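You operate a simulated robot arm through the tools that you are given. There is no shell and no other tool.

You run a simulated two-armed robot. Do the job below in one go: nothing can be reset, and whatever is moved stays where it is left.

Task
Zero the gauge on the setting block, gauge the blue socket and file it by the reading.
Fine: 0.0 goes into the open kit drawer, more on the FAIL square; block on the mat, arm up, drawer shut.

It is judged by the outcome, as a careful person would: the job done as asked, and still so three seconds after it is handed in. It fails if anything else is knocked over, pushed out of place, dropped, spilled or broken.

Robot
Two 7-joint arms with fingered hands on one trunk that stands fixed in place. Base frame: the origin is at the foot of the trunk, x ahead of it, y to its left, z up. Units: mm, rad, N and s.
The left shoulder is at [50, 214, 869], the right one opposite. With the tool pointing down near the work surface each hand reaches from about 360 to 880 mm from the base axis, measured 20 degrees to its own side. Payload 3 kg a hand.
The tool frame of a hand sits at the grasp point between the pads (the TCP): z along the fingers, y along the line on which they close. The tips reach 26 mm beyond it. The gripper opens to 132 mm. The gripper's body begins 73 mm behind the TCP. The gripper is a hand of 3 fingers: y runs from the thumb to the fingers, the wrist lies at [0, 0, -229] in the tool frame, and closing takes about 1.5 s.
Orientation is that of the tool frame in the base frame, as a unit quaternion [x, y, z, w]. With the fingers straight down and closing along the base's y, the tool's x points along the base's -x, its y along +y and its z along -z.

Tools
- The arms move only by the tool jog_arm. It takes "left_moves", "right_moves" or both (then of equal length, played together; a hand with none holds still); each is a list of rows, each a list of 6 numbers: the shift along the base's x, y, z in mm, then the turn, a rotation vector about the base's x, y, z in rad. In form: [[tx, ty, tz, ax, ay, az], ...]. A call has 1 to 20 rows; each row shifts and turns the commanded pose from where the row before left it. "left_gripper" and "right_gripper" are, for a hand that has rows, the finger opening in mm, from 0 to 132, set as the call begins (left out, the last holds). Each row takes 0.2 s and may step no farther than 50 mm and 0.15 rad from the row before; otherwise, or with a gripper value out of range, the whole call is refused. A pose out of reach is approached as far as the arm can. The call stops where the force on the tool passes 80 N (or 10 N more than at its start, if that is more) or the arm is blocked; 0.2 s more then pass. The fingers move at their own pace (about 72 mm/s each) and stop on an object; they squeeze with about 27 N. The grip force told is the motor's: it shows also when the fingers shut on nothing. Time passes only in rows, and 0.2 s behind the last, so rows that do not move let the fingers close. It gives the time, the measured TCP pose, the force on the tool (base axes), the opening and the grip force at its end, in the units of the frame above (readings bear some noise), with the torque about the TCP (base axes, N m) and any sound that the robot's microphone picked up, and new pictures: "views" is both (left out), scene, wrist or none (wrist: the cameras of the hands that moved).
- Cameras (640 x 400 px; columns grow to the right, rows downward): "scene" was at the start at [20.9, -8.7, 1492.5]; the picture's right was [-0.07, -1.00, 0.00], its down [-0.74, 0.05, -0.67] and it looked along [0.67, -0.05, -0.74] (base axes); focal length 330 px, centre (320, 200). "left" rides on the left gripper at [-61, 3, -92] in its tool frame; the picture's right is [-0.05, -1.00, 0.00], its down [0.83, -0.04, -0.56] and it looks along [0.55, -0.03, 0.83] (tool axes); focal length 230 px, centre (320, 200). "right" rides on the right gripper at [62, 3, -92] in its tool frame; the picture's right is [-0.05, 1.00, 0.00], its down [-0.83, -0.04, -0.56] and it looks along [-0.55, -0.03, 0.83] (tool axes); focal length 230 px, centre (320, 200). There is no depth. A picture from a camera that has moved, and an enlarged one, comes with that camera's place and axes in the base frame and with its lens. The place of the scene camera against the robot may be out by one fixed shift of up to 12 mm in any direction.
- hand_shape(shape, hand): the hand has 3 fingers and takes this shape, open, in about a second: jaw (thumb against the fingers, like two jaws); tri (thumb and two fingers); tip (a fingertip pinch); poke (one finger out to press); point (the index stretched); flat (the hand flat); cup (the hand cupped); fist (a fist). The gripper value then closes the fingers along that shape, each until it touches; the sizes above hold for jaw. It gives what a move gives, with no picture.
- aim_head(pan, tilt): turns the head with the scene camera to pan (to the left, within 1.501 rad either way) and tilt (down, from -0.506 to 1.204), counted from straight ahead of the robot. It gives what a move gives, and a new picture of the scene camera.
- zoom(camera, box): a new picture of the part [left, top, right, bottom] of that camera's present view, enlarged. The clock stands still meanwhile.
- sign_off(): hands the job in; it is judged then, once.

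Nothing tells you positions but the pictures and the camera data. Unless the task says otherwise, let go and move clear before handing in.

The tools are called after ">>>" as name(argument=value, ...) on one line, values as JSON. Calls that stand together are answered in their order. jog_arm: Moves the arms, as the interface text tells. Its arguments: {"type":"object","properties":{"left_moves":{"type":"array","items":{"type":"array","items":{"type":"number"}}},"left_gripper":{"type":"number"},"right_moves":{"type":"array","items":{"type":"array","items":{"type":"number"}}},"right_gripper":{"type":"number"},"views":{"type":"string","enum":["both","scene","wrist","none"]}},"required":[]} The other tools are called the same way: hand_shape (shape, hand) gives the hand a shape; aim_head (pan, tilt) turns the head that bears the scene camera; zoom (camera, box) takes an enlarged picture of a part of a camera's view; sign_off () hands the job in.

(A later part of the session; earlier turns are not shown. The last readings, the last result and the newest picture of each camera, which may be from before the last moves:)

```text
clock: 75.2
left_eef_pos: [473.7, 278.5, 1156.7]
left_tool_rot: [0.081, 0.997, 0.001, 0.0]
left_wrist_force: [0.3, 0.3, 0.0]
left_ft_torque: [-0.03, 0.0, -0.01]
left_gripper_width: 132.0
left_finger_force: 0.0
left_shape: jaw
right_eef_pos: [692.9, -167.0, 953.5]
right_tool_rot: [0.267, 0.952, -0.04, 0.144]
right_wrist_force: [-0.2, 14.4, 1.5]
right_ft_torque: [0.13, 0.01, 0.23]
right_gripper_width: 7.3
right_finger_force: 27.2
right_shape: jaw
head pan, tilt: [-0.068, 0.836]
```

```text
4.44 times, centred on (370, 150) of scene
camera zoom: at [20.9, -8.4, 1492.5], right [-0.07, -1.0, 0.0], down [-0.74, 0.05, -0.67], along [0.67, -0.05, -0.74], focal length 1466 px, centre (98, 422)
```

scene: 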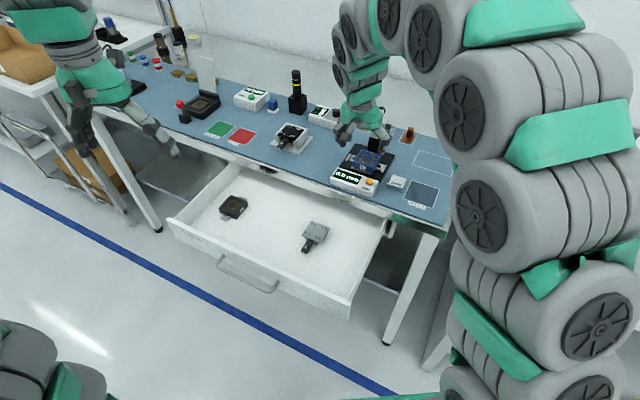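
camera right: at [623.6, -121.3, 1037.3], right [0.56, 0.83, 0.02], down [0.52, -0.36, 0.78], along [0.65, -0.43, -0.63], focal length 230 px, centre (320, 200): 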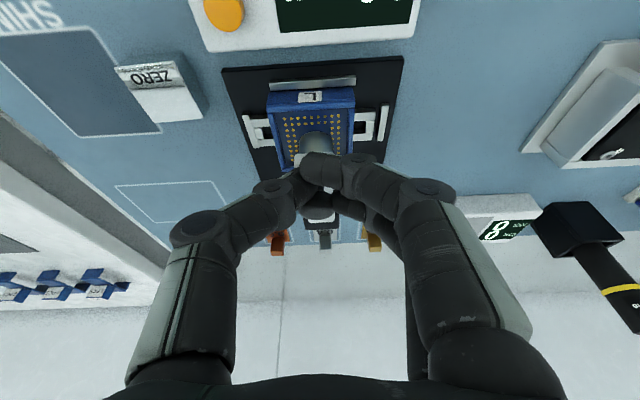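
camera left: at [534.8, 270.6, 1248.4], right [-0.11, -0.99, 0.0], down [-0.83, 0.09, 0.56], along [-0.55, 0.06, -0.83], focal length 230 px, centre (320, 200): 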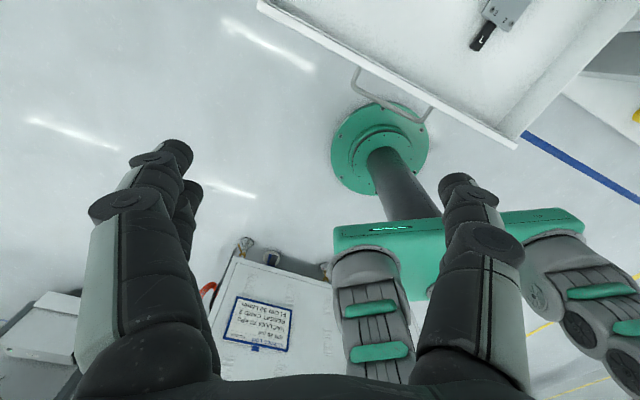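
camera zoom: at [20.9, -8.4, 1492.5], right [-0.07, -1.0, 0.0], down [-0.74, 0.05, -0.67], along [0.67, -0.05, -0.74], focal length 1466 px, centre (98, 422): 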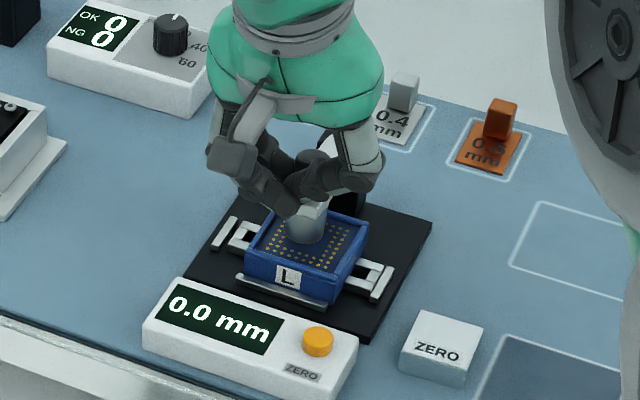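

I'll release here and then press the ball from above with closed fingers, as I did on the block, to be sure the probe is seated.

>>> jog_arm(right_moves=[[0, 0, 0, 0, 0, 0], [0, 0, 0, 0, 0, 0], [0, 0, 0, 0, 0, 0], [0, 0, 0, 0, 0, 0]], right_gripper=60, views="none")

>>> jog_arm(right_moves=[[0, 0, 20, 0, 0, 0], [0, 0, 22, 0, 0, 0], [3, -3, 20, 0, 0, 0], [0, 0, 0, 0, 0, 0]], views="both")

>>> zoom(camera="scene", box=[335, 105, 405, 195])

>>> zoom(camera="right", box=[240, 40, 400, 200])

```text
clock: 76.2
left_eef_pos: [474.9, 278.1, 1156.3]
left_tool_rot: [0.082, 0.997, -0.001, -0.001]
left_wrist_force: [0.2, 0.6, -0.2]
left_ft_torque: [0.01, -0.01, -0.01]
left_gripper_width: 132.1
left_finger_force: 0.1
left_shape: jaw
right_eef_pos: [692.8, -166.7, 955.0]
right_tool_rot: [0.267, 0.952, -0.041, 0.144]
right_wrist_force: [0.3, -0.2, -0.6]
right_ft_torque: [-0.01, 0.01, 0.04]
right_gripper_width: 59.6
right_finger_force: 0.1
right_shape: jaw
head pan, tilt: [-0.068, 0.836]
```

```text
clock: 77.2
left_eef_pos: [472.9, 278.1, 1157.0]
left_tool_rot: [0.081, 0.997, 0.0, -0.001]
left_wrist_force: [0.5, 1.1, 0.6]
left_ft_torque: [0.02, -0.03, -0.03]
left_gripper_width: 131.7
left_finger_force: 0.1
left_shape: jaw
right_eef_pos: [695.6, -171.5, 1017.8]
right_tool_rot: [0.267, 0.952, -0.04, 0.143]
right_wrist_force: [0.3, 0.3, -0.8]
right_ft_torque: [-0.03, -0.02, 0.0]
right_gripper_width: 59.4
right_finger_force: 0.0
right_shape: jaw
head pan, tilt: [-0.068, 0.836]
camera right: at [623.9, -124.4, 1087.5], right [0.56, 0.83, 0.02], down [0.52, -0.36, 0.78], along [0.65, -0.43, -0.63], focal length 230 px, centre (320, 200)
```

scene: 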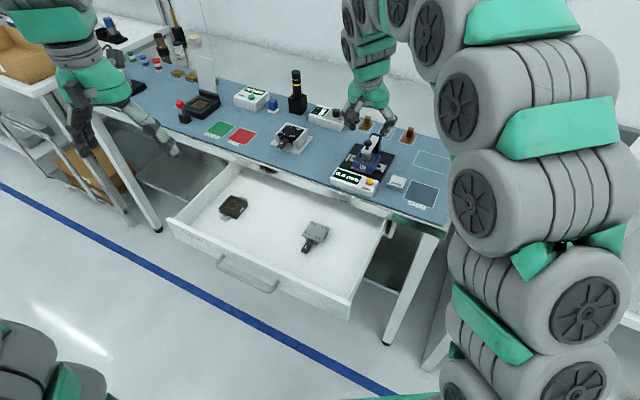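
right: 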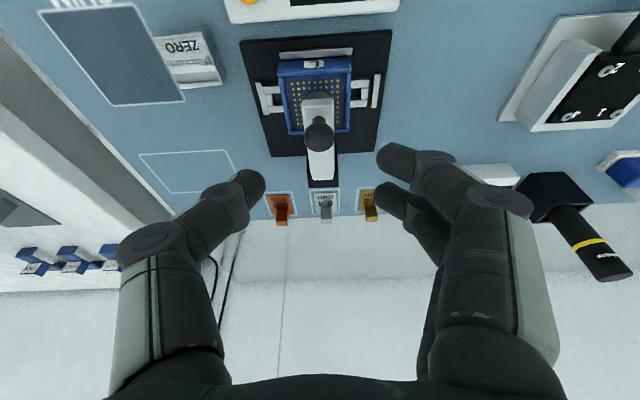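

```text
4.44 times, centred on (370, 150) of scene
camera zoom: at [20.9, -8.7, 1492.5], right [-0.07, -1.0, 0.0], down [-0.74, 0.05, -0.67], along [0.67, -0.05, -0.74], focal length 1466 px, centre (98, 422)
```

zoom: 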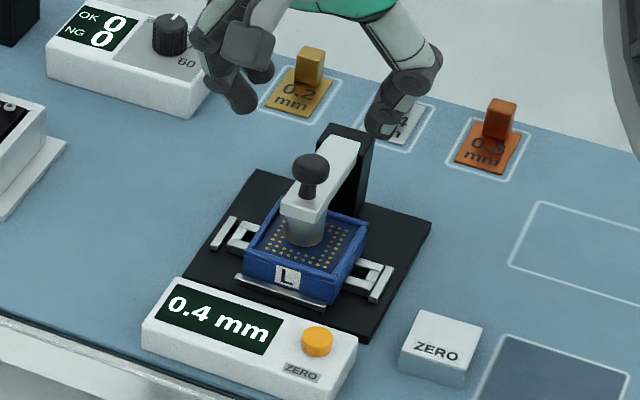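

```text
2.50 times, centred on (320, 120) of right
camera zoom: at [623.9, -124.4, 1087.5], right [0.56, 0.83, 0.02], down [0.52, -0.36, 0.78], along [0.65, -0.43, -0.63], focal length 575 px, centre (320, 400)
```

zoom: 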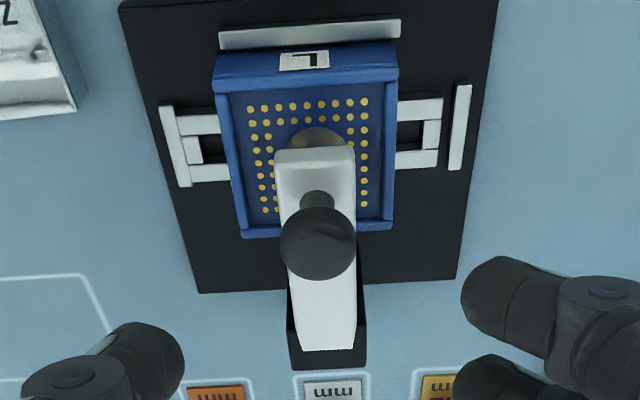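

The display now reads 0.4 mm on the socket. Before trusting it I'll press the ball gently from above to make sure the probe and socket are fully seated.

>>> jog_arm(right_moves=[[0, 0, 0, 0, 0, 0], [0, 0, 0, 0, 0, 0], [0, 0, 0, 0, 0, 0], [0, 0, 0, 0, 0, 0], [0, 0, 0, 0, 0, 0]], right_gripper=0, views="none")

>>> jog_arm(right_moves=[[0.5, 0.3, -15, 0, 0, 0], [0, 0, -15, 0, 0, 0], [0, 0, -8, 0, 0, 0], [0, 0, -4, 0, 0, 0]], views="none")

>>> zoom(camera="scene", box=[335, 105, 405, 195])

```text
clock: 78.4
left_eef_pos: [474.0, 278.6, 1156.2]
left_tool_rot: [0.081, 0.997, 0.0, 0.0]
left_wrist_force: [0.9, -0.1, 0.1]
left_ft_torque: [-0.01, -0.01, -0.01]
left_gripper_width: 132.0
left_finger_force: 0.0
left_shape: jaw
right_eef_pos: [697.4, -170.6, 1017.0]
right_tool_rot: [0.267, 0.952, -0.041, 0.144]
right_wrist_force: [-0.2, -1.0, -0.3]
right_ft_torque: [-0.03, -0.03, -0.02]
right_gripper_width: 0.0
right_finger_force: 27.2
right_shape: jaw
head pan, tilt: [-0.068, 0.836]
```

```text
clock: 79.4
left_eef_pos: [473.4, 277.8, 1156.6]
left_tool_rot: [0.082, 0.997, 0.0, 0.0]
left_wrist_force: [0.2, -0.4, -0.3]
left_ft_torque: [-0.02, 0.05, -0.03]
left_gripper_width: 131.7
left_finger_force: 0.0
left_shape: jaw
right_eef_pos: [695.6, -169.9, 975.7]
right_tool_rot: [0.267, 0.952, -0.041, 0.144]
right_wrist_force: [-0.8, -1.0, -0.8]
right_ft_torque: [0.03, -0.02, -0.03]
right_gripper_width: 0.1
right_finger_force: 26.8
right_shape: jaw
head pan, tilt: [-0.068, 0.836]
```

```text
4.44 times, centred on (370, 150) of scene
camera zoom: at [20.9, -8.7, 1492.5], right [-0.07, -1.0, 0.0], down [-0.74, 0.05, -0.67], along [0.67, -0.05, -0.74], focal length 1466 px, centre (98, 422)
```

zoom: 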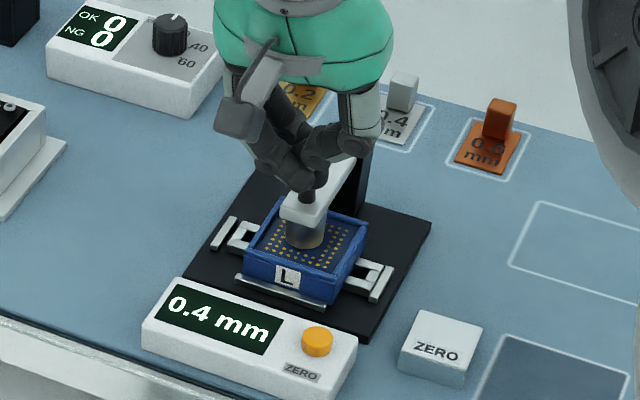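

>>> jog_arm(right_moves=[[0, 0, -2, 0, 0, 0], [0, 0, -2, 0, 0, 0]], views="none")

>>> jog_arm(right_moves=[[0, 0, -1.5, 0, 0, 0], [0, 0, 0, 0, 0, 0]], views="none")

>>> zoom(camera="scene", box=[335, 105, 405, 195])

```text
clock: 80.0
left_eef_pos: [473.4, 278.3, 1156.1]
left_tool_rot: [0.081, 0.997, 0.0, -0.001]
left_wrist_force: [0.0, -0.8, 0.3]
left_ft_torque: [0.0, 0.01, 0.01]
left_gripper_width: 132.2
left_finger_force: 0.2
left_shape: jaw
right_eef_pos: [696.4, -170.3, 972.7]
right_tool_rot: [0.268, 0.952, -0.04, 0.144]
right_wrist_force: [-2.9, -0.3, 6.9]
right_ft_torque: [0.03, 0.04, -0.06]
right_gripper_width: 0.1
right_finger_force: 27.2
right_shape: jaw
head pan, tilt: [-0.068, 0.836]
```

```text
clock: 80.6
left_eef_pos: [473.5, 278.5, 1156.7]
left_tool_rot: [0.081, 0.997, 0.0, 0.0]
left_wrist_force: [-0.5, 0.8, 0.1]
left_ft_torque: [-0.01, 0.0, 0.02]
left_gripper_width: 131.9
left_finger_force: 0.1
left_shape: jaw
right_eef_pos: [696.1, -170.1, 970.4]
right_tool_rot: [0.268, 0.952, -0.04, 0.145]
right_wrist_force: [-5.3, -1.8, 20.2]
right_ft_torque: [-0.05, -0.01, 0.05]
right_gripper_width: 0.0
right_finger_force: 27.1
right_shape: jaw
head pan, tilt: [-0.068, 0.836]
```

```text
4.44 times, centred on (370, 150) of scene
camera zoom: at [20.5, -8.6, 1492.5], right [-0.07, -1.0, 0.0], down [-0.74, 0.05, -0.67], along [0.67, -0.05, -0.74], focal length 1466 px, centre (98, 422)
```

zoom: 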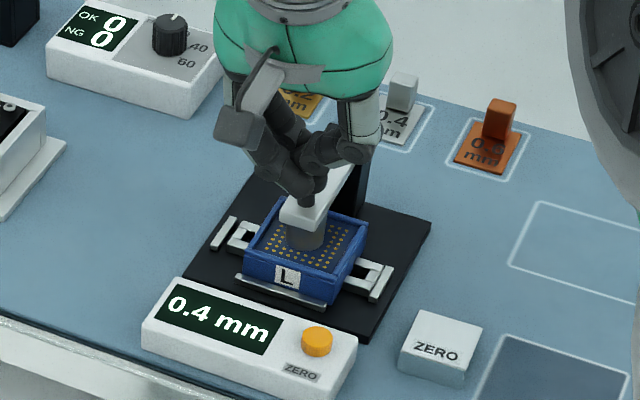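

At 20 N the hand is at the same height as on the block and the display still reads 0.4 mm, so the socket is properly seated and fails: it goes on the FAIL square. First I'll raise the gauge arm again using the deeper grip.

>>> jog_arm(right_moves=[[0, 0, 3, 0, 0, 0], [0, 0, 0, 0, 0, 0], [0, 0, 0, 0, 0, 0], [0, 0, 0, 0, 0, 0]], right_gripper=60, views="none")

>>> jog_arm(right_moves=[[1, -1.2, -6, 0, 0, 0], [0, 0, -6, 0, 0, 0], [0, 0, -6, 0, 0, 0], [0, 0, 0, 0, 0, 0]], views="wrist")

>>> zoom(camera="right", box=[240, 70, 400, 230])

```text
clock: 81.6
left_eef_pos: [473.4, 278.3, 1156.4]
left_tool_rot: [0.081, 0.997, 0.0, 0.0]
left_wrist_force: [-0.6, -0.8, 0.7]
left_ft_torque: [-0.03, -0.02, -0.03]
left_gripper_width: 131.8
left_finger_force: 0.0
left_shape: jaw
right_eef_pos: [696.1, -170.0, 972.4]
right_tool_rot: [0.266, 0.952, -0.04, 0.144]
right_wrist_force: [-0.1, -0.4, 0.2]
right_ft_torque: [-0.01, 0.0, -0.03]
right_gripper_width: 59.7
right_finger_force: 0.0
right_shape: jaw
head pan, tilt: [-0.068, 0.836]
```

```text
clock: 82.6
left_eef_pos: [474.1, 277.8, 1156.8]
left_tool_rot: [0.08, 0.997, 0.0, 0.001]
left_wrist_force: [0.0, 0.1, 0.0]
left_ft_torque: [0.03, 0.0, 0.0]
left_gripper_width: 131.9
left_finger_force: 0.2
left_shape: jaw
right_eef_pos: [698.2, -171.0, 954.1]
right_tool_rot: [0.267, 0.952, -0.04, 0.144]
right_wrist_force: [0.6, -0.1, -1.0]
right_ft_torque: [-0.03, 0.03, 0.02]
right_gripper_width: 59.6
right_finger_force: 0.0
right_shape: jaw
head pan, tilt: [-0.068, 0.836]
camera right: at [624.6, -124.7, 1024.6], right [0.56, 0.83, 0.02], down [0.52, -0.36, 0.78], along [0.65, -0.43, -0.63], focal length 230 px, centre (320, 200)
```

right: 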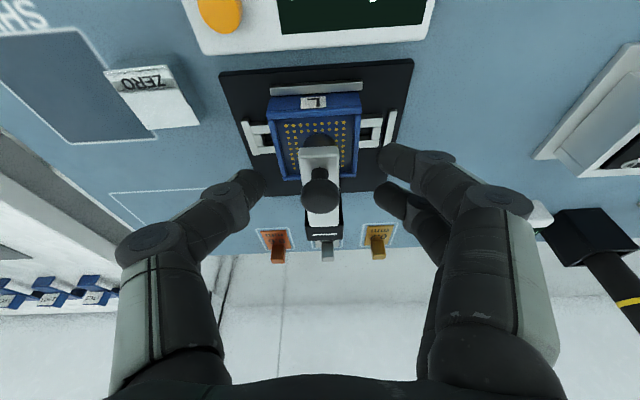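

```text
2.50 times, centred on (320, 150) of right
camera zoom: at [624.6, -124.7, 1024.6], right [0.56, 0.83, 0.02], down [0.52, -0.36, 0.78], along [0.65, -0.43, -0.63], focal length 575 px, centre (320, 325)
```

zoom: 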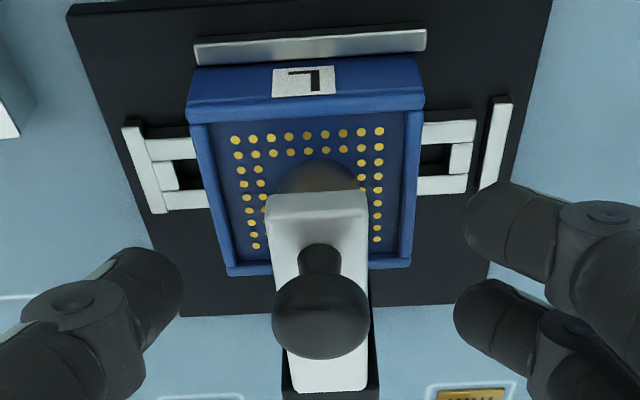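

Fingers are placed as in the successful attempt. Closing, then lifting along the same arc.

>>> jog_arm(right_moves=[[0, 0, 0, 0, 0, 0], [0, 0, 0, 0, 0, 0], [0, 0, 0, 0, 0, 0], [0, 0, 0, 0, 0, 0], [0, 0, 0, 0, 0, 0], [0, 0, 0, 0, 0, 0]], right_gripper=4, views="none")

>>> jog_arm(right_moves=[[1.1, -0.7, 4.4, 0, 0, 0], [1.1, -0.7, 4.4, 0, 0, 0], [1.1, -0.7, 4.4, 0, 0, 0]], views="wrist")

>>> zoom(camera="scene", box=[335, 105, 405, 195])

```text
clock: 84.0
left_eef_pos: [474.2, 277.4, 1157.0]
left_tool_rot: [0.081, 0.997, -0.001, 0.0]
left_wrist_force: [0.4, 0.2, 0.1]
left_ft_torque: [-0.01, -0.01, -0.01]
left_gripper_width: 131.9
left_finger_force: 0.1
left_shape: jaw
right_eef_pos: [696.8, -171.3, 954.1]
right_tool_rot: [0.267, 0.952, -0.04, 0.144]
right_wrist_force: [-5.9, -5.1, -1.0]
right_ft_torque: [-0.06, 0.05, -0.02]
right_gripper_width: 6.2
right_finger_force: 26.2
right_shape: jaw
head pan, tilt: [-0.068, 0.836]
```

```text
clock: 84.8
left_eef_pos: [474.2, 278.2, 1156.8]
left_tool_rot: [0.08, 0.997, 0.0, 0.0]
left_wrist_force: [-0.1, 0.3, -0.3]
left_ft_torque: [-0.02, 0.0, 0.01]
left_gripper_width: 131.9
left_finger_force: 0.1
left_shape: jaw
right_eef_pos: [699.9, -172.9, 968.7]
right_tool_rot: [0.267, 0.952, -0.04, 0.144]
right_wrist_force: [-2.2, -2.7, -1.0]
right_ft_torque: [0.06, 0.03, 0.05]
right_gripper_width: 5.8
right_finger_force: 27.3
right_shape: jaw
head pan, tilt: [-0.068, 0.836]
camera right: at [628.3, -126.5, 1038.4], right [0.56, 0.83, 0.02], down [0.51, -0.36, 0.78], along [0.65, -0.43, -0.63], focal length 230 px, centre (320, 200)
```

right: 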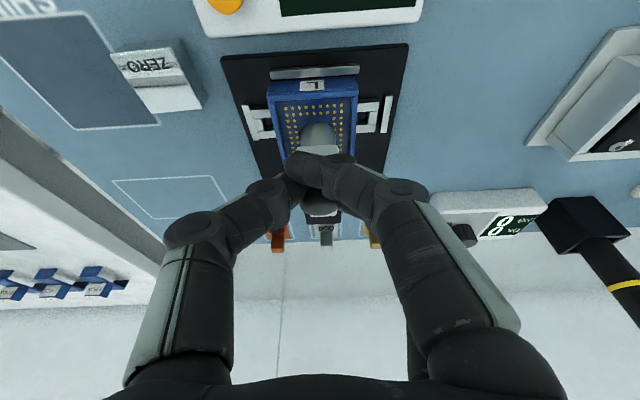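

```text
4.44 times, centred on (370, 150) of scene
camera zoom: at [20.8, -8.7, 1492.5], right [-0.07, -1.0, 0.0], down [-0.74, 0.05, -0.67], along [0.67, -0.05, -0.74], focal length 1466 px, centre (98, 422)
```

zoom: 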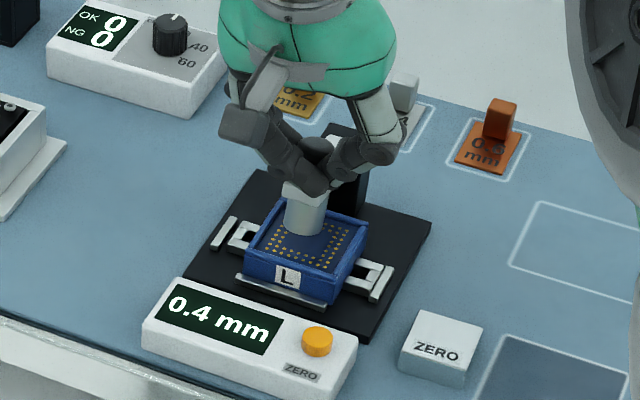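

The arm is rising. Continuing along the arc.

>>> jog_arm(right_moves=[[2.4, -2.0, 7.3, 0, 0, 0], [3.1, -2.3, 7.0, 0, 0, 0], [4.0, -2.4, 6.5, 0, 0, 0], [4.5, -2.75, 6.0, 0, 0, 0]], views="none")

>>> jog_arm(right_moves=[[5.0, -3.0, 5.4, 0, 0, 0], [5.4, -3.3, 4.9, 0, 0, 0], [5.9, -3.6, 4.3, 0, 0, 0]], views="wrist")

```text
clock: 85.8
left_eef_pos: [473.7, 279.9, 1156.3]
left_tool_rot: [0.081, 0.997, 0.001, -0.001]
left_wrist_force: [-0.4, 0.8, 0.9]
left_ft_torque: [0.0, -0.03, 0.02]
left_gripper_width: 131.8
left_finger_force: 0.0
left_shape: jaw
right_eef_pos: [714.7, -180.8, 995.4]
right_tool_rot: [0.266, 0.952, -0.038, 0.144]
right_wrist_force: [-12.5, 5.4, 3.4]
right_ft_torque: [0.24, 0.64, -0.14]
right_gripper_width: 5.9
right_finger_force: 27.1
right_shape: jaw
head pan, tilt: [-0.068, 0.836]
```

```text
clock: 86.6
left_eef_pos: [472.8, 277.6, 1157.4]
left_tool_rot: [0.081, 0.997, -0.001, 0.0]
left_wrist_force: [-0.1, -0.8, 0.6]
left_ft_torque: [-0.02, -0.02, 0.01]
left_gripper_width: 132.1
left_finger_force: 0.1
left_shape: jaw
right_eef_pos: [732.8, -192.3, 1010.6]
right_tool_rot: [0.267, 0.952, -0.039, 0.145]
right_wrist_force: [-16.4, 5.3, 10.6]
right_ft_torque: [0.14, 0.84, -0.11]
right_gripper_width: 5.2
right_finger_force: 27.2
right_shape: jaw
head pan, tilt: [-0.068, 0.836]
camera right: at [658.7, -146.2, 1080.4], right [0.56, 0.83, 0.02], down [0.51, -0.36, 0.78], along [0.65, -0.43, -0.63], focal length 230 px, centre (320, 200)
```

right: 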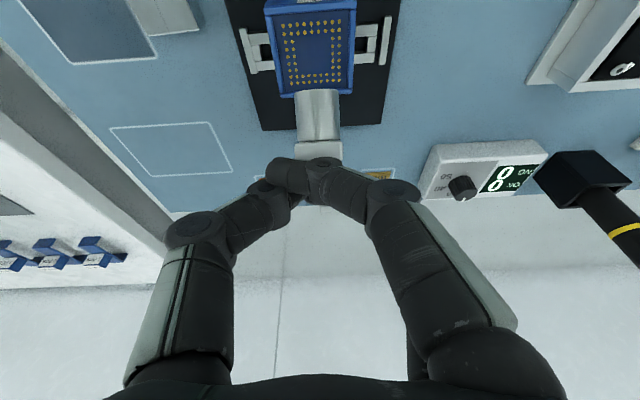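

>>> jog_arm(right_moves=[[6.0, -3.8, 5.5, 0, 0, 0], [6.2, -4.0, 4.0, 0, 0, 0], [6.5, -4.1, 2.5, 0, 0, 0]], views="wrist")

>>> zoom(camera="scene", box=[340, 85, 400, 175])

```text
clock: 87.4
left_eef_pos: [473.4, 278.0, 1157.5]
left_tool_rot: [0.081, 0.997, 0.0, -0.001]
left_wrist_force: [0.3, 0.0, 0.4]
left_ft_torque: [-0.01, 0.0, -0.01]
left_gripper_width: 131.9
left_finger_force: 0.0
left_shape: jaw
right_eef_pos: [750.6, -204.5, 1021.5]
right_tool_rot: [0.268, 0.952, -0.039, 0.145]
right_wrist_force: [-8.0, -1.3, 16.3]
right_ft_torque: [-0.06, 0.48, -0.01]
right_gripper_width: 5.3
right_finger_force: 27.4
right_shape: jaw
head pan, tilt: [-0.068, 0.836]
camera right: at [677.5, -158.9, 1092.0], right [0.56, 0.83, 0.02], down [0.51, -0.37, 0.78], along [0.65, -0.43, -0.63], focal length 230 px, centre (320, 200)
```

right: 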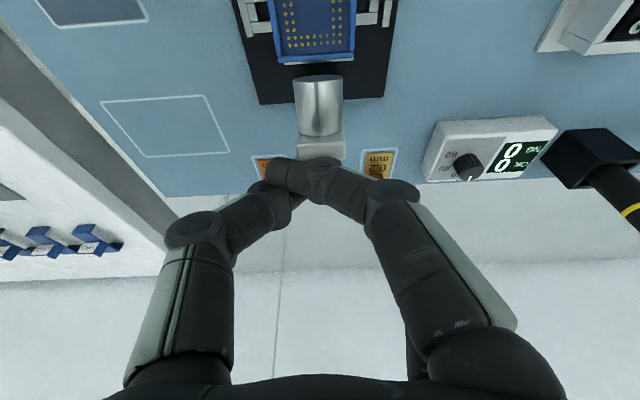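

```text
4.44 times, centred on (370, 130) of scene
camera zoom: at [20.5, -8.7, 1492.5], right [-0.07, -1.0, 0.0], down [-0.74, 0.05, -0.67], along [0.67, -0.05, -0.74], focal length 1466 px, centre (98, 511)
```

zoom: 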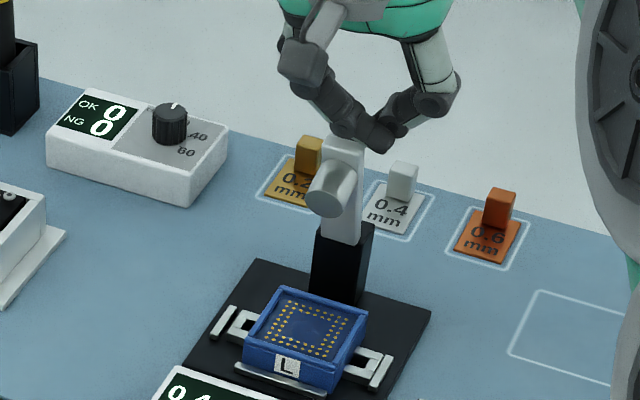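

>>> jog_arm(right_moves=[[6.2, -4.3, 3.0, 0, 0, 0], [6.3, -4.3, 1.5, 0, 0, 0], [6.3, -4.3, 0.5, 0, 0, 0]], views="wrist")

>>> zoom(camera="scene", box=[340, 85, 400, 175])

```text
clock: 88.2
left_eef_pos: [473.4, 277.6, 1155.5]
left_tool_rot: [0.081, 0.997, 0.001, -0.001]
left_wrist_force: [-0.4, 0.6, 0.4]
left_ft_torque: [0.02, -0.01, 0.01]
left_gripper_width: 131.9
left_finger_force: 0.1
left_shape: jaw
right_eef_pos: [768.0, -217.2, 1026.3]
right_tool_rot: [0.268, 0.952, -0.04, 0.144]
right_wrist_force: [-4.5, -5.8, 2.9]
right_ft_torque: [-0.14, 0.09, -0.01]
right_gripper_width: 2.2
right_finger_force: 26.8
right_shape: jaw
head pan, tilt: [-0.068, 0.836]
camera right: at [695.7, -170.9, 1096.3], right [0.56, 0.83, 0.02], down [0.52, -0.36, 0.78], along [0.65, -0.43, -0.63], focal length 230 px, centre (320, 200)
```

right: 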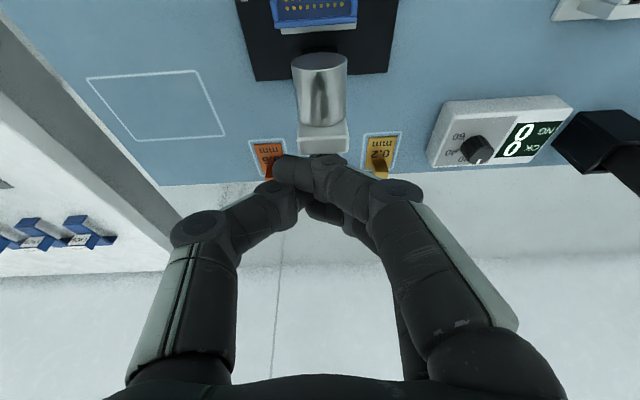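

```text
4.44 times, centred on (370, 130) of scene
camera zoom: at [20.8, -8.8, 1492.5], right [-0.07, -1.0, 0.0], down [-0.74, 0.05, -0.67], along [0.67, -0.05, -0.74], focal length 1466 px, centre (98, 511)
```

zoom: 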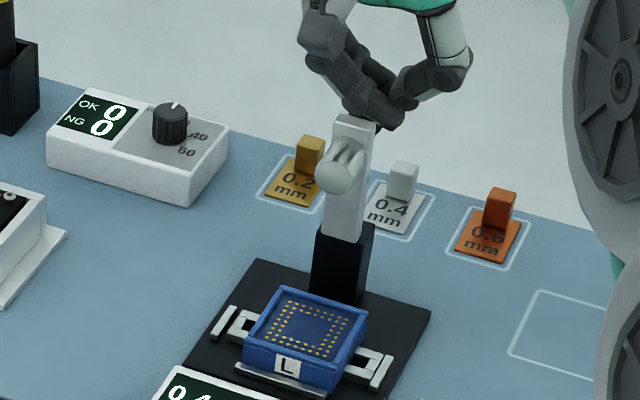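

>>> jog_arm(right_moves=[[6.2, -4.2, 0, 0, 0, 0], [5.5, -3.6, -0.5, 0, 0, 0]], views="none")

>>> zoom(camera="scene", box=[340, 85, 400, 175])

```text
clock: 88.8
left_eef_pos: [472.6, 278.4, 1156.7]
left_tool_rot: [0.08, 0.997, -0.001, -0.001]
left_wrist_force: [-0.3, 0.2, 0.5]
left_ft_torque: [0.0, 0.01, 0.0]
left_gripper_width: 132.0
left_finger_force: 0.1
left_shape: jaw
right_eef_pos: [780.4, -223.8, 1025.6]
right_tool_rot: [0.267, 0.952, -0.039, 0.144]
right_wrist_force: [-0.6, -1.8, 1.5]
right_ft_torque: [-0.01, 0.0, -0.03]
right_gripper_width: 1.4
right_finger_force: 27.1
right_shape: jaw
head pan, tilt: [-0.068, 0.836]
```

```text
4.44 times, centred on (370, 130) of scene
camera zoom: at [20.8, -8.7, 1492.5], right [-0.07, -1.0, 0.0], down [-0.74, 0.05, -0.67], along [0.67, -0.05, -0.74], focal length 1466 px, centre (98, 511)
```

zoom: 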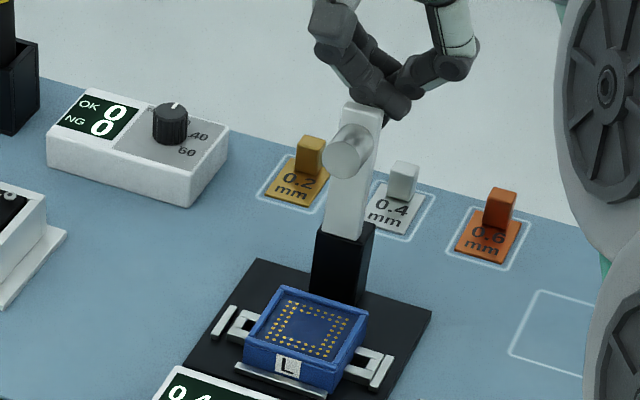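

The arm is upright again. I'll open, back off upward and confirm it stays.

>>> jog_arm(right_moves=[[0, 0, 2, 0, 0, 0], [0, 0, 0, 0, 0, 0], [0, 0, 0, 0, 0, 0], [0, 0, 0, 0, 0, 0]], right_gripper=70, views="none")

>>> jog_arm(right_moves=[[-6, 3.5, 18, 0, 0, 0], [-6, 3.5, 18, 0, 0, 0], [-25, 15, 0, 0, 0, 0], [-30, 18, 0, 0.0259, 0.0428, 0], [-25, 16, -20, 0.0259, 0.0428, 0], [0, 0, 0, 0, 0, 0]], views="both")

>>> zoom(camera="scene", box=[330, 90, 410, 200])

>>> zoom(camera="right", box=[230, 60, 410, 240])

```text
clock: 89.8
left_eef_pos: [473.3, 277.8, 1156.7]
left_tool_rot: [0.081, 0.997, 0.0, -0.001]
left_wrist_force: [0.8, 0.3, -0.4]
left_ft_torque: [0.0, -0.02, 0.0]
left_gripper_width: 131.9
left_finger_force: 0.0
left_shape: jaw
right_eef_pos: [779.6, -223.6, 1026.9]
right_tool_rot: [0.268, 0.952, -0.041, 0.144]
right_wrist_force: [0.3, -0.5, -0.1]
right_ft_torque: [0.01, 0.02, -0.01]
right_gripper_width: 69.2
right_finger_force: 0.1
right_shape: jaw
head pan, tilt: [-0.068, 0.836]
```

```text
clock: 91.2
left_eef_pos: [474.9, 278.2, 1156.9]
left_tool_rot: [0.081, 0.997, 0.0, 0.0]
left_wrist_force: [0.7, 0.5, 0.1]
left_ft_torque: [0.0, -0.02, 0.0]
left_gripper_width: 131.7
left_finger_force: 0.0
left_shape: jaw
right_eef_pos: [687.1, -167.4, 1043.1]
right_tool_rot: [0.268, 0.958, -0.028, 0.096]
right_wrist_force: [0.1, -0.2, 0.2]
right_ft_torque: [0.0, -0.01, 0.03]
right_gripper_width: 69.5
right_finger_force: 0.1
right_shape: jaw
head pan, tilt: [-0.068, 0.836]
camera right: at [621.5, -126.1, 1121.9], right [0.56, 0.83, 0.01], down [0.58, -0.4, 0.71], along [0.59, -0.39, -0.71], focal length 230 px, centre (320, 200)
```

scene: 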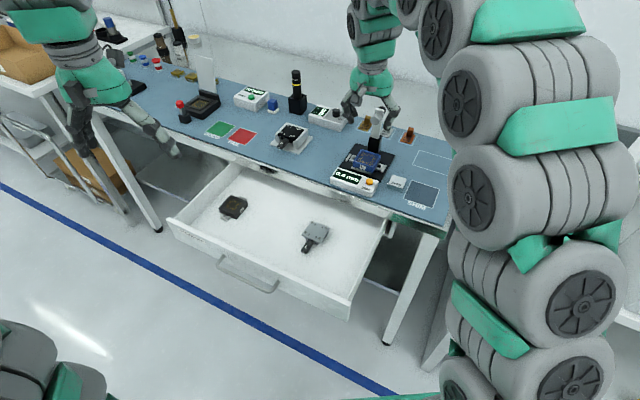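
right: 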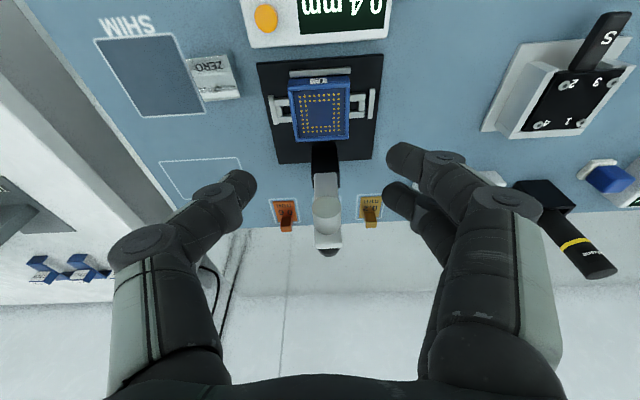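

```text
3.64 times, centred on (370, 145) of scene
camera zoom: at [20.9, -8.7, 1492.5], right [-0.07, -1.0, 0.0], down [-0.74, 0.05, -0.67], along [0.67, -0.05, -0.74], focal length 1200 px, centre (138, 400)
```

zoom: 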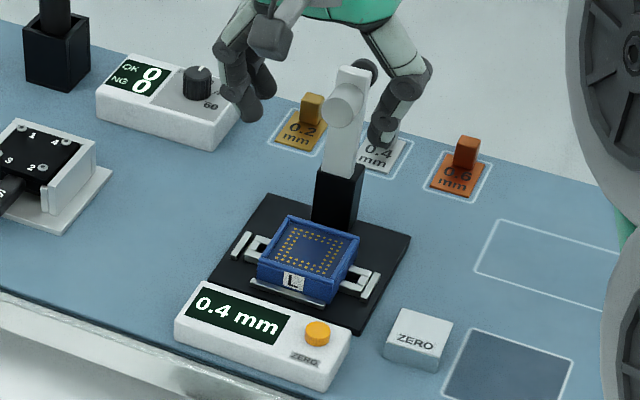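

```text
2.22 times, centred on (320, 150) of right
camera zoom: at [621.5, -126.1, 1121.9], right [0.56, 0.83, 0.01], down [0.58, -0.4, 0.71], along [0.59, -0.39, -0.71], focal length 511 px, centre (320, 311)
```

zoom: 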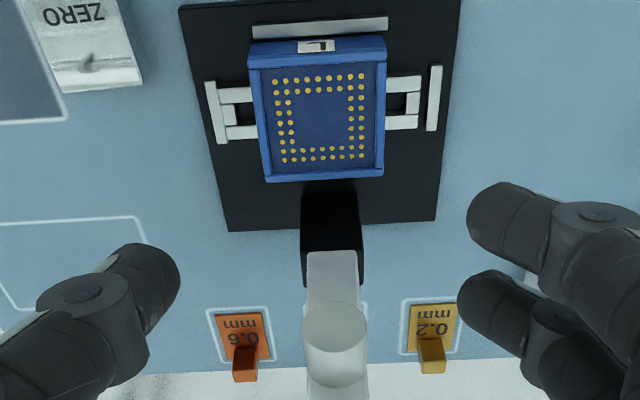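

Arm up, 0.4 mm shown, socket in the nest. I'll now pick the socket up again with a slightly lower, more upright grip for a firmer hold.

>>> jog_arm(right_moves=[[6.8, -4.2, -30, 0.0259, 0.0428, 0], [6.8, -4.2, -30, 0.0259, 0.0428, 0], [6.8, -4.1, -30, 0, 0, 0], [0, 0, 0, 0, 0, 0]], right_gripper=82, views="both")

>>> zoom(camera="right", box=[230, 60, 410, 240])

>>> zoom(camera="scene", box=[330, 90, 410, 200])

```text
clock: 92.2
left_eef_pos: [474.7, 278.9, 1156.1]
left_tool_rot: [0.082, 0.997, 0.0, 0.0]
left_wrist_force: [-0.1, 0.5, -0.3]
left_ft_torque: [0.01, 0.01, 0.0]
left_gripper_width: 131.6
left_finger_force: 0.1
left_shape: jaw
right_eef_pos: [709.0, -181.8, 954.1]
right_tool_rot: [0.27, 0.962, -0.013, 0.049]
right_wrist_force: [0.1, -0.2, -1.0]
right_ft_torque: [-0.02, -0.01, 0.02]
right_gripper_width: 81.5
right_finger_force: 0.1
right_shape: jaw
head pan, tilt: [-0.068, 0.836]
camera right: at [649.7, -143.7, 1039.1], right [0.56, 0.83, 0.01], down [0.64, -0.44, 0.64], along [0.53, -0.35, -0.77], focal length 230 px, centre (320, 200)
```

scene: 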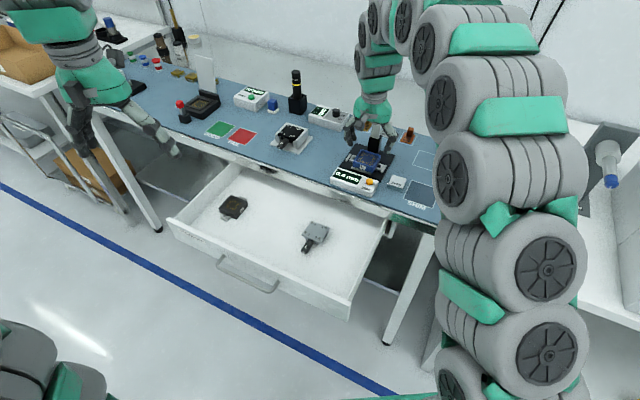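
right: 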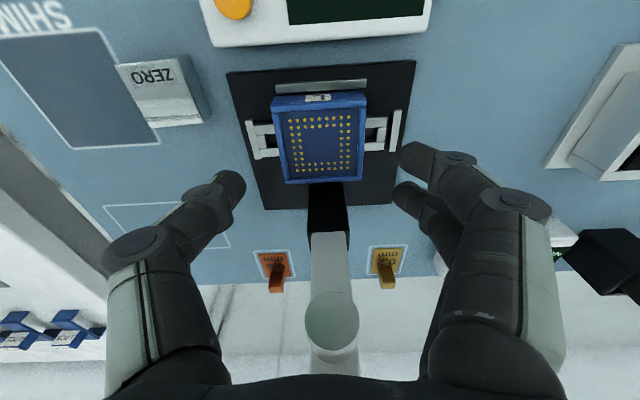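

```text
2.22 times, centred on (320, 150) of right
camera zoom: at [649.7, -143.7, 1039.1], right [0.56, 0.83, 0.01], down [0.64, -0.44, 0.64], along [0.53, -0.35, -0.77], focal length 511 px, centre (320, 311)
```

zoom: 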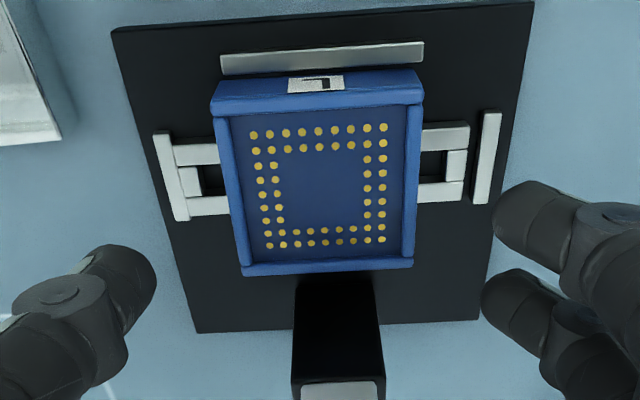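

```text
3.64 times, centred on (370, 145) of scene
camera zoom: at [20.9, -8.7, 1492.5], right [-0.07, -1.0, 0.0], down [-0.74, 0.05, -0.67], along [0.67, -0.05, -0.74], focal length 1200 px, centre (138, 400)
```

zoom: 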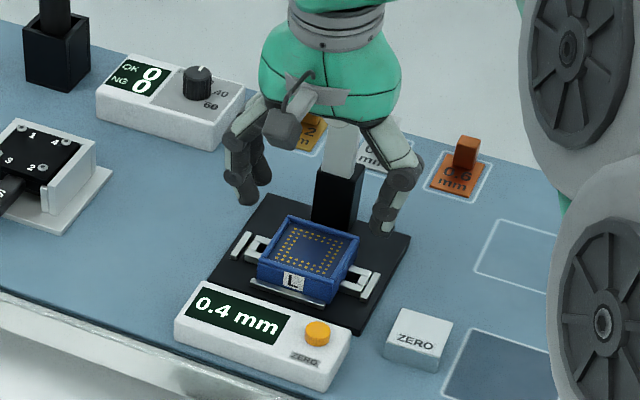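

Aligned within a millimetre. Descending to grip height.

>>> jog_arm(right_moves=[[0.4, 0.6, -18, 0, 0, 0], [0, 0, -17, 0, 0, 0], [0, 0, -10, 0, 0, 0], [0, 0, -4.5, 0, 0, 0], [0, 0, 0, 0, 0, 0]], right_gripper=80, views="wrist")

>>> zoom(camera="right", box=[230, 60, 410, 240])

>>> zoom(camera="scene", box=[345, 120, 400, 185])

```text
clock: 93.4
left_eef_pos: [473.6, 278.4, 1158.2]
left_tool_rot: [0.081, 0.997, 0.001, 0.0]
left_wrist_force: [0.4, -0.4, 1.0]
left_ft_torque: [0.02, -0.01, 0.0]
left_gripper_width: 131.7
left_finger_force: 0.1
left_shape: jaw
right_eef_pos: [709.8, -180.6, 903.4]
right_tool_rot: [0.27, 0.962, -0.014, 0.048]
right_wrist_force: [-0.6, 0.0, 6.4]
right_ft_torque: [0.29, -0.01, 0.05]
right_gripper_width: 80.2
right_finger_force: 0.1
right_shape: jaw
head pan, tilt: [-0.068, 0.836]
camera right: at [650.2, -143.0, 989.9], right [0.56, 0.83, 0.01], down [0.64, -0.44, 0.64], along [0.53, -0.35, -0.77], focal length 230 px, centre (320, 200)
```

right: 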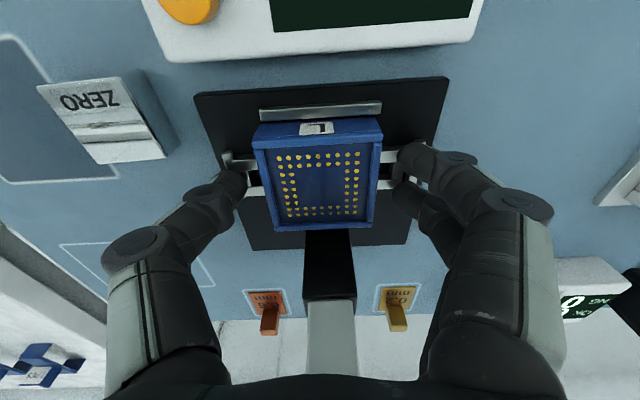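

```text
2.22 times, centred on (320, 150) of right
camera zoom: at [650.2, -143.0, 989.9], right [0.56, 0.83, 0.01], down [0.64, -0.44, 0.64], along [0.53, -0.35, -0.77], focal length 511 px, centre (320, 311)
```

zoom: 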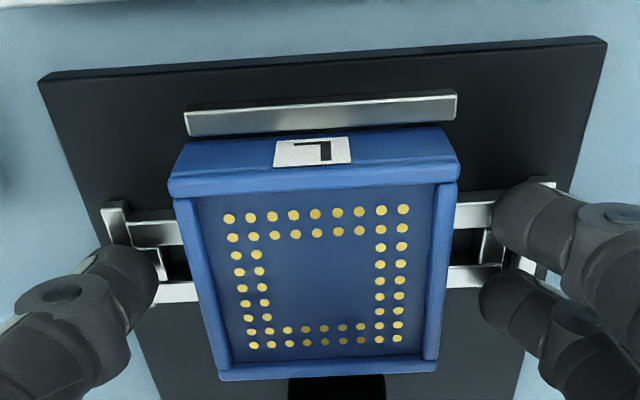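

```text
6.15 times, centred on (372, 152) of scene
camera zoom: at [20.8, -8.7, 1492.5], right [-0.07, -1.0, 0.0], down [-0.74, 0.05, -0.67], along [0.67, -0.05, -0.74], focal length 2031 px, centre (-3, 492)
```

zoom: 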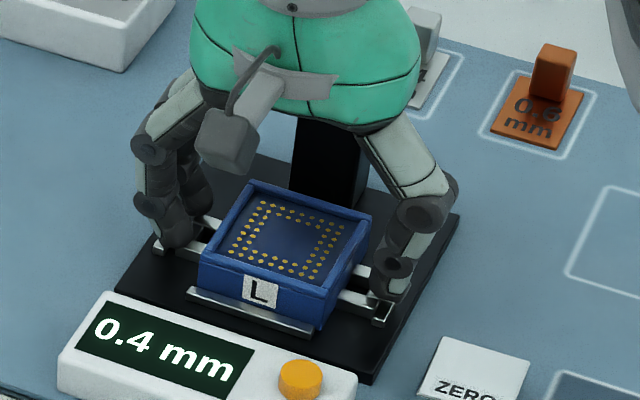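

A fingertip is lightly touching the left lug or fence. I'll raise 3.5 mm and then close.

>>> jog_arm(right_moves=[[0, 0, 3.5, 0, 0, 0], [0, 0, 0, 0, 0, 0]], views="none")

>>> jog_arm(right_moves=[[0, 0, 0, 0, 0, 0], [0, 0, 0, 0, 0, 0], [0, 0, 0, 0, 0, 0], [0, 0, 0, 0, 0, 0], [0, 0, 0, 0, 0, 0]], right_gripper=40, views="wrist")

>>> zoom(camera="right", box=[230, 60, 410, 240])

>>> zoom(camera="scene", box=[345, 120, 400, 185])

```text
clock: 94.0
left_eef_pos: [474.0, 277.7, 1156.9]
left_tool_rot: [0.081, 0.997, -0.001, -0.001]
left_wrist_force: [-0.2, -0.3, -0.5]
left_ft_torque: [0.0, 0.03, 0.01]
left_gripper_width: 131.9
left_finger_force: 0.1
left_shape: jaw
right_eef_pos: [709.8, -181.7, 906.9]
right_tool_rot: [0.269, 0.962, -0.014, 0.048]
right_wrist_force: [0.5, 0.2, -0.4]
right_ft_torque: [-0.02, 0.02, 0.02]
right_gripper_width: 80.3
right_finger_force: 0.1
right_shape: jaw
head pan, tilt: [-0.068, 0.836]
```

```text
clock: 95.2
left_eef_pos: [473.5, 279.0, 1157.6]
left_tool_rot: [0.081, 0.997, 0.0, 0.0]
left_wrist_force: [-0.1, -0.6, -0.2]
left_ft_torque: [0.0, -0.01, 0.03]
left_gripper_width: 131.7
left_finger_force: 0.1
left_shape: jaw
right_eef_pos: [710.0, -181.5, 907.5]
right_tool_rot: [0.269, 0.962, -0.013, 0.047]
right_wrist_force: [-0.7, 0.8, -0.4]
right_ft_torque: [0.0, -0.02, 0.01]
right_gripper_width: 53.5
right_finger_force: 27.1
right_shape: jaw
head pan, tilt: [-0.068, 0.836]
camera right: at [650.1, -143.1, 993.3], right [0.56, 0.83, 0.01], down [0.64, -0.44, 0.64], along [0.53, -0.35, -0.77], focal length 230 px, centre (320, 200)
```

right: 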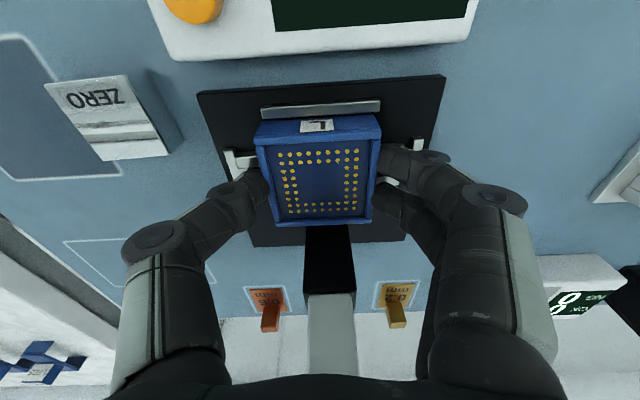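

```text
2.22 times, centred on (320, 150) of right
camera zoom: at [650.1, -143.1, 993.3], right [0.56, 0.83, 0.01], down [0.64, -0.44, 0.64], along [0.53, -0.35, -0.77], focal length 511 px, centre (320, 311)
```

zoom: 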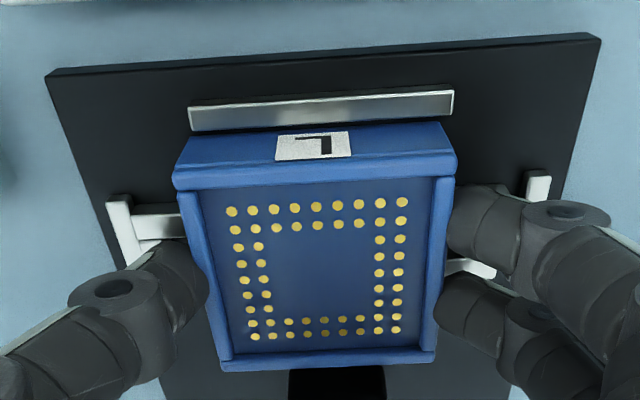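

```text
6.15 times, centred on (372, 152) of scene
camera zoom: at [20.9, -8.7, 1492.5], right [-0.07, -1.0, 0.0], down [-0.74, 0.05, -0.67], along [0.67, -0.05, -0.74], focal length 2031 px, centre (-3, 492)
```

zoom: 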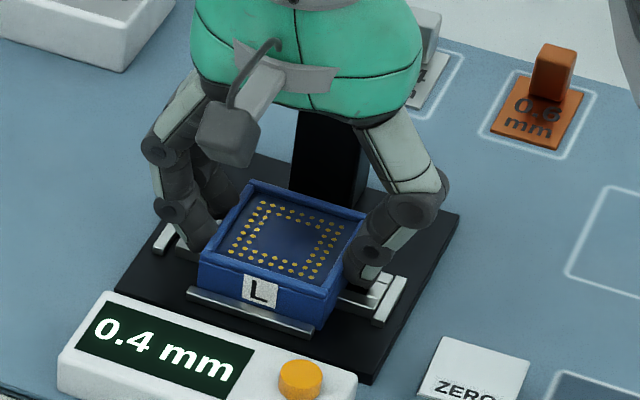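

Firm hold again at 27 N. I'll lift it slowly and check how it hangs.

>>> jog_arm(right_moves=[[0, 0, 4, 0, 0, 0], [0, 0, 8, 0, 0, 0], [0, 0, 22, 0, 0, 0], [0, 0, 22, 0, 0, 0], [0, 0, 0, 0, 0, 0]], views="wrist")

>>> zoom(camera="right", box=[230, 60, 410, 240])

>>> zoom(camera="scene", box=[335, 100, 405, 185])

```text
clock: 96.4
left_eef_pos: [474.8, 277.4, 1156.0]
left_tool_rot: [0.081, 0.997, 0.0, 0.0]
left_wrist_force: [-0.6, -0.4, -0.4]
left_ft_torque: [-0.03, -0.03, 0.02]
left_gripper_width: 132.0
left_finger_force: 0.1
left_shape: jaw
right_eef_pos: [709.3, -180.2, 963.4]
right_tool_rot: [0.269, 0.962, -0.013, 0.049]
right_wrist_force: [-0.2, -1.0, -1.6]
right_ft_torque: [0.01, 0.01, 0.05]
right_gripper_width: 53.4
right_finger_force: 26.6
right_shape: jaw
head pan, tilt: [-0.068, 0.836]
camera right: at [649.7, -143.2, 1049.6], right [0.56, 0.83, 0.0], down [0.64, -0.44, 0.63], along [0.53, -0.35, -0.77], focal length 230 px, centre (320, 200)
```

right: 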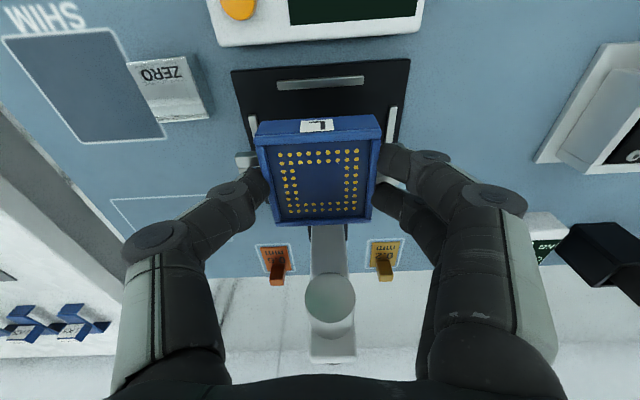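

```text
2.22 times, centred on (320, 150) of right
camera zoom: at [649.7, -143.2, 1049.6], right [0.56, 0.83, 0.0], down [0.64, -0.44, 0.63], along [0.53, -0.35, -0.77], focal length 511 px, centre (320, 311)
```

zoom: 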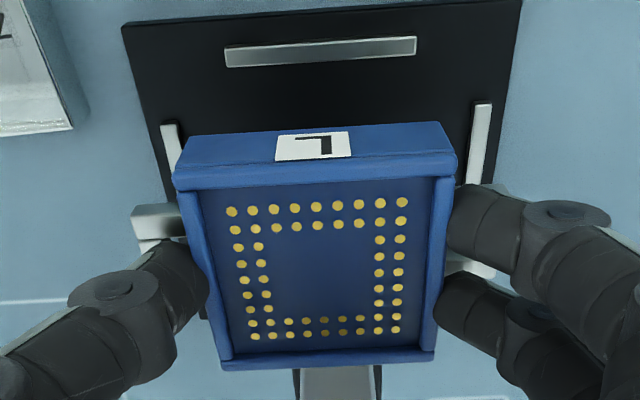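

```text
4.71 times, centred on (370, 142) of scene
camera zoom: at [20.9, -8.7, 1492.5], right [-0.07, -1.0, 0.0], down [-0.74, 0.05, -0.67], along [0.67, -0.05, -0.74], focal length 1553 px, centre (85, 471)
```

zoom: 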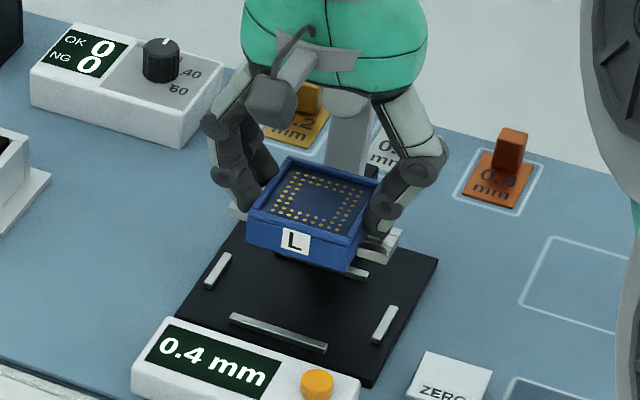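

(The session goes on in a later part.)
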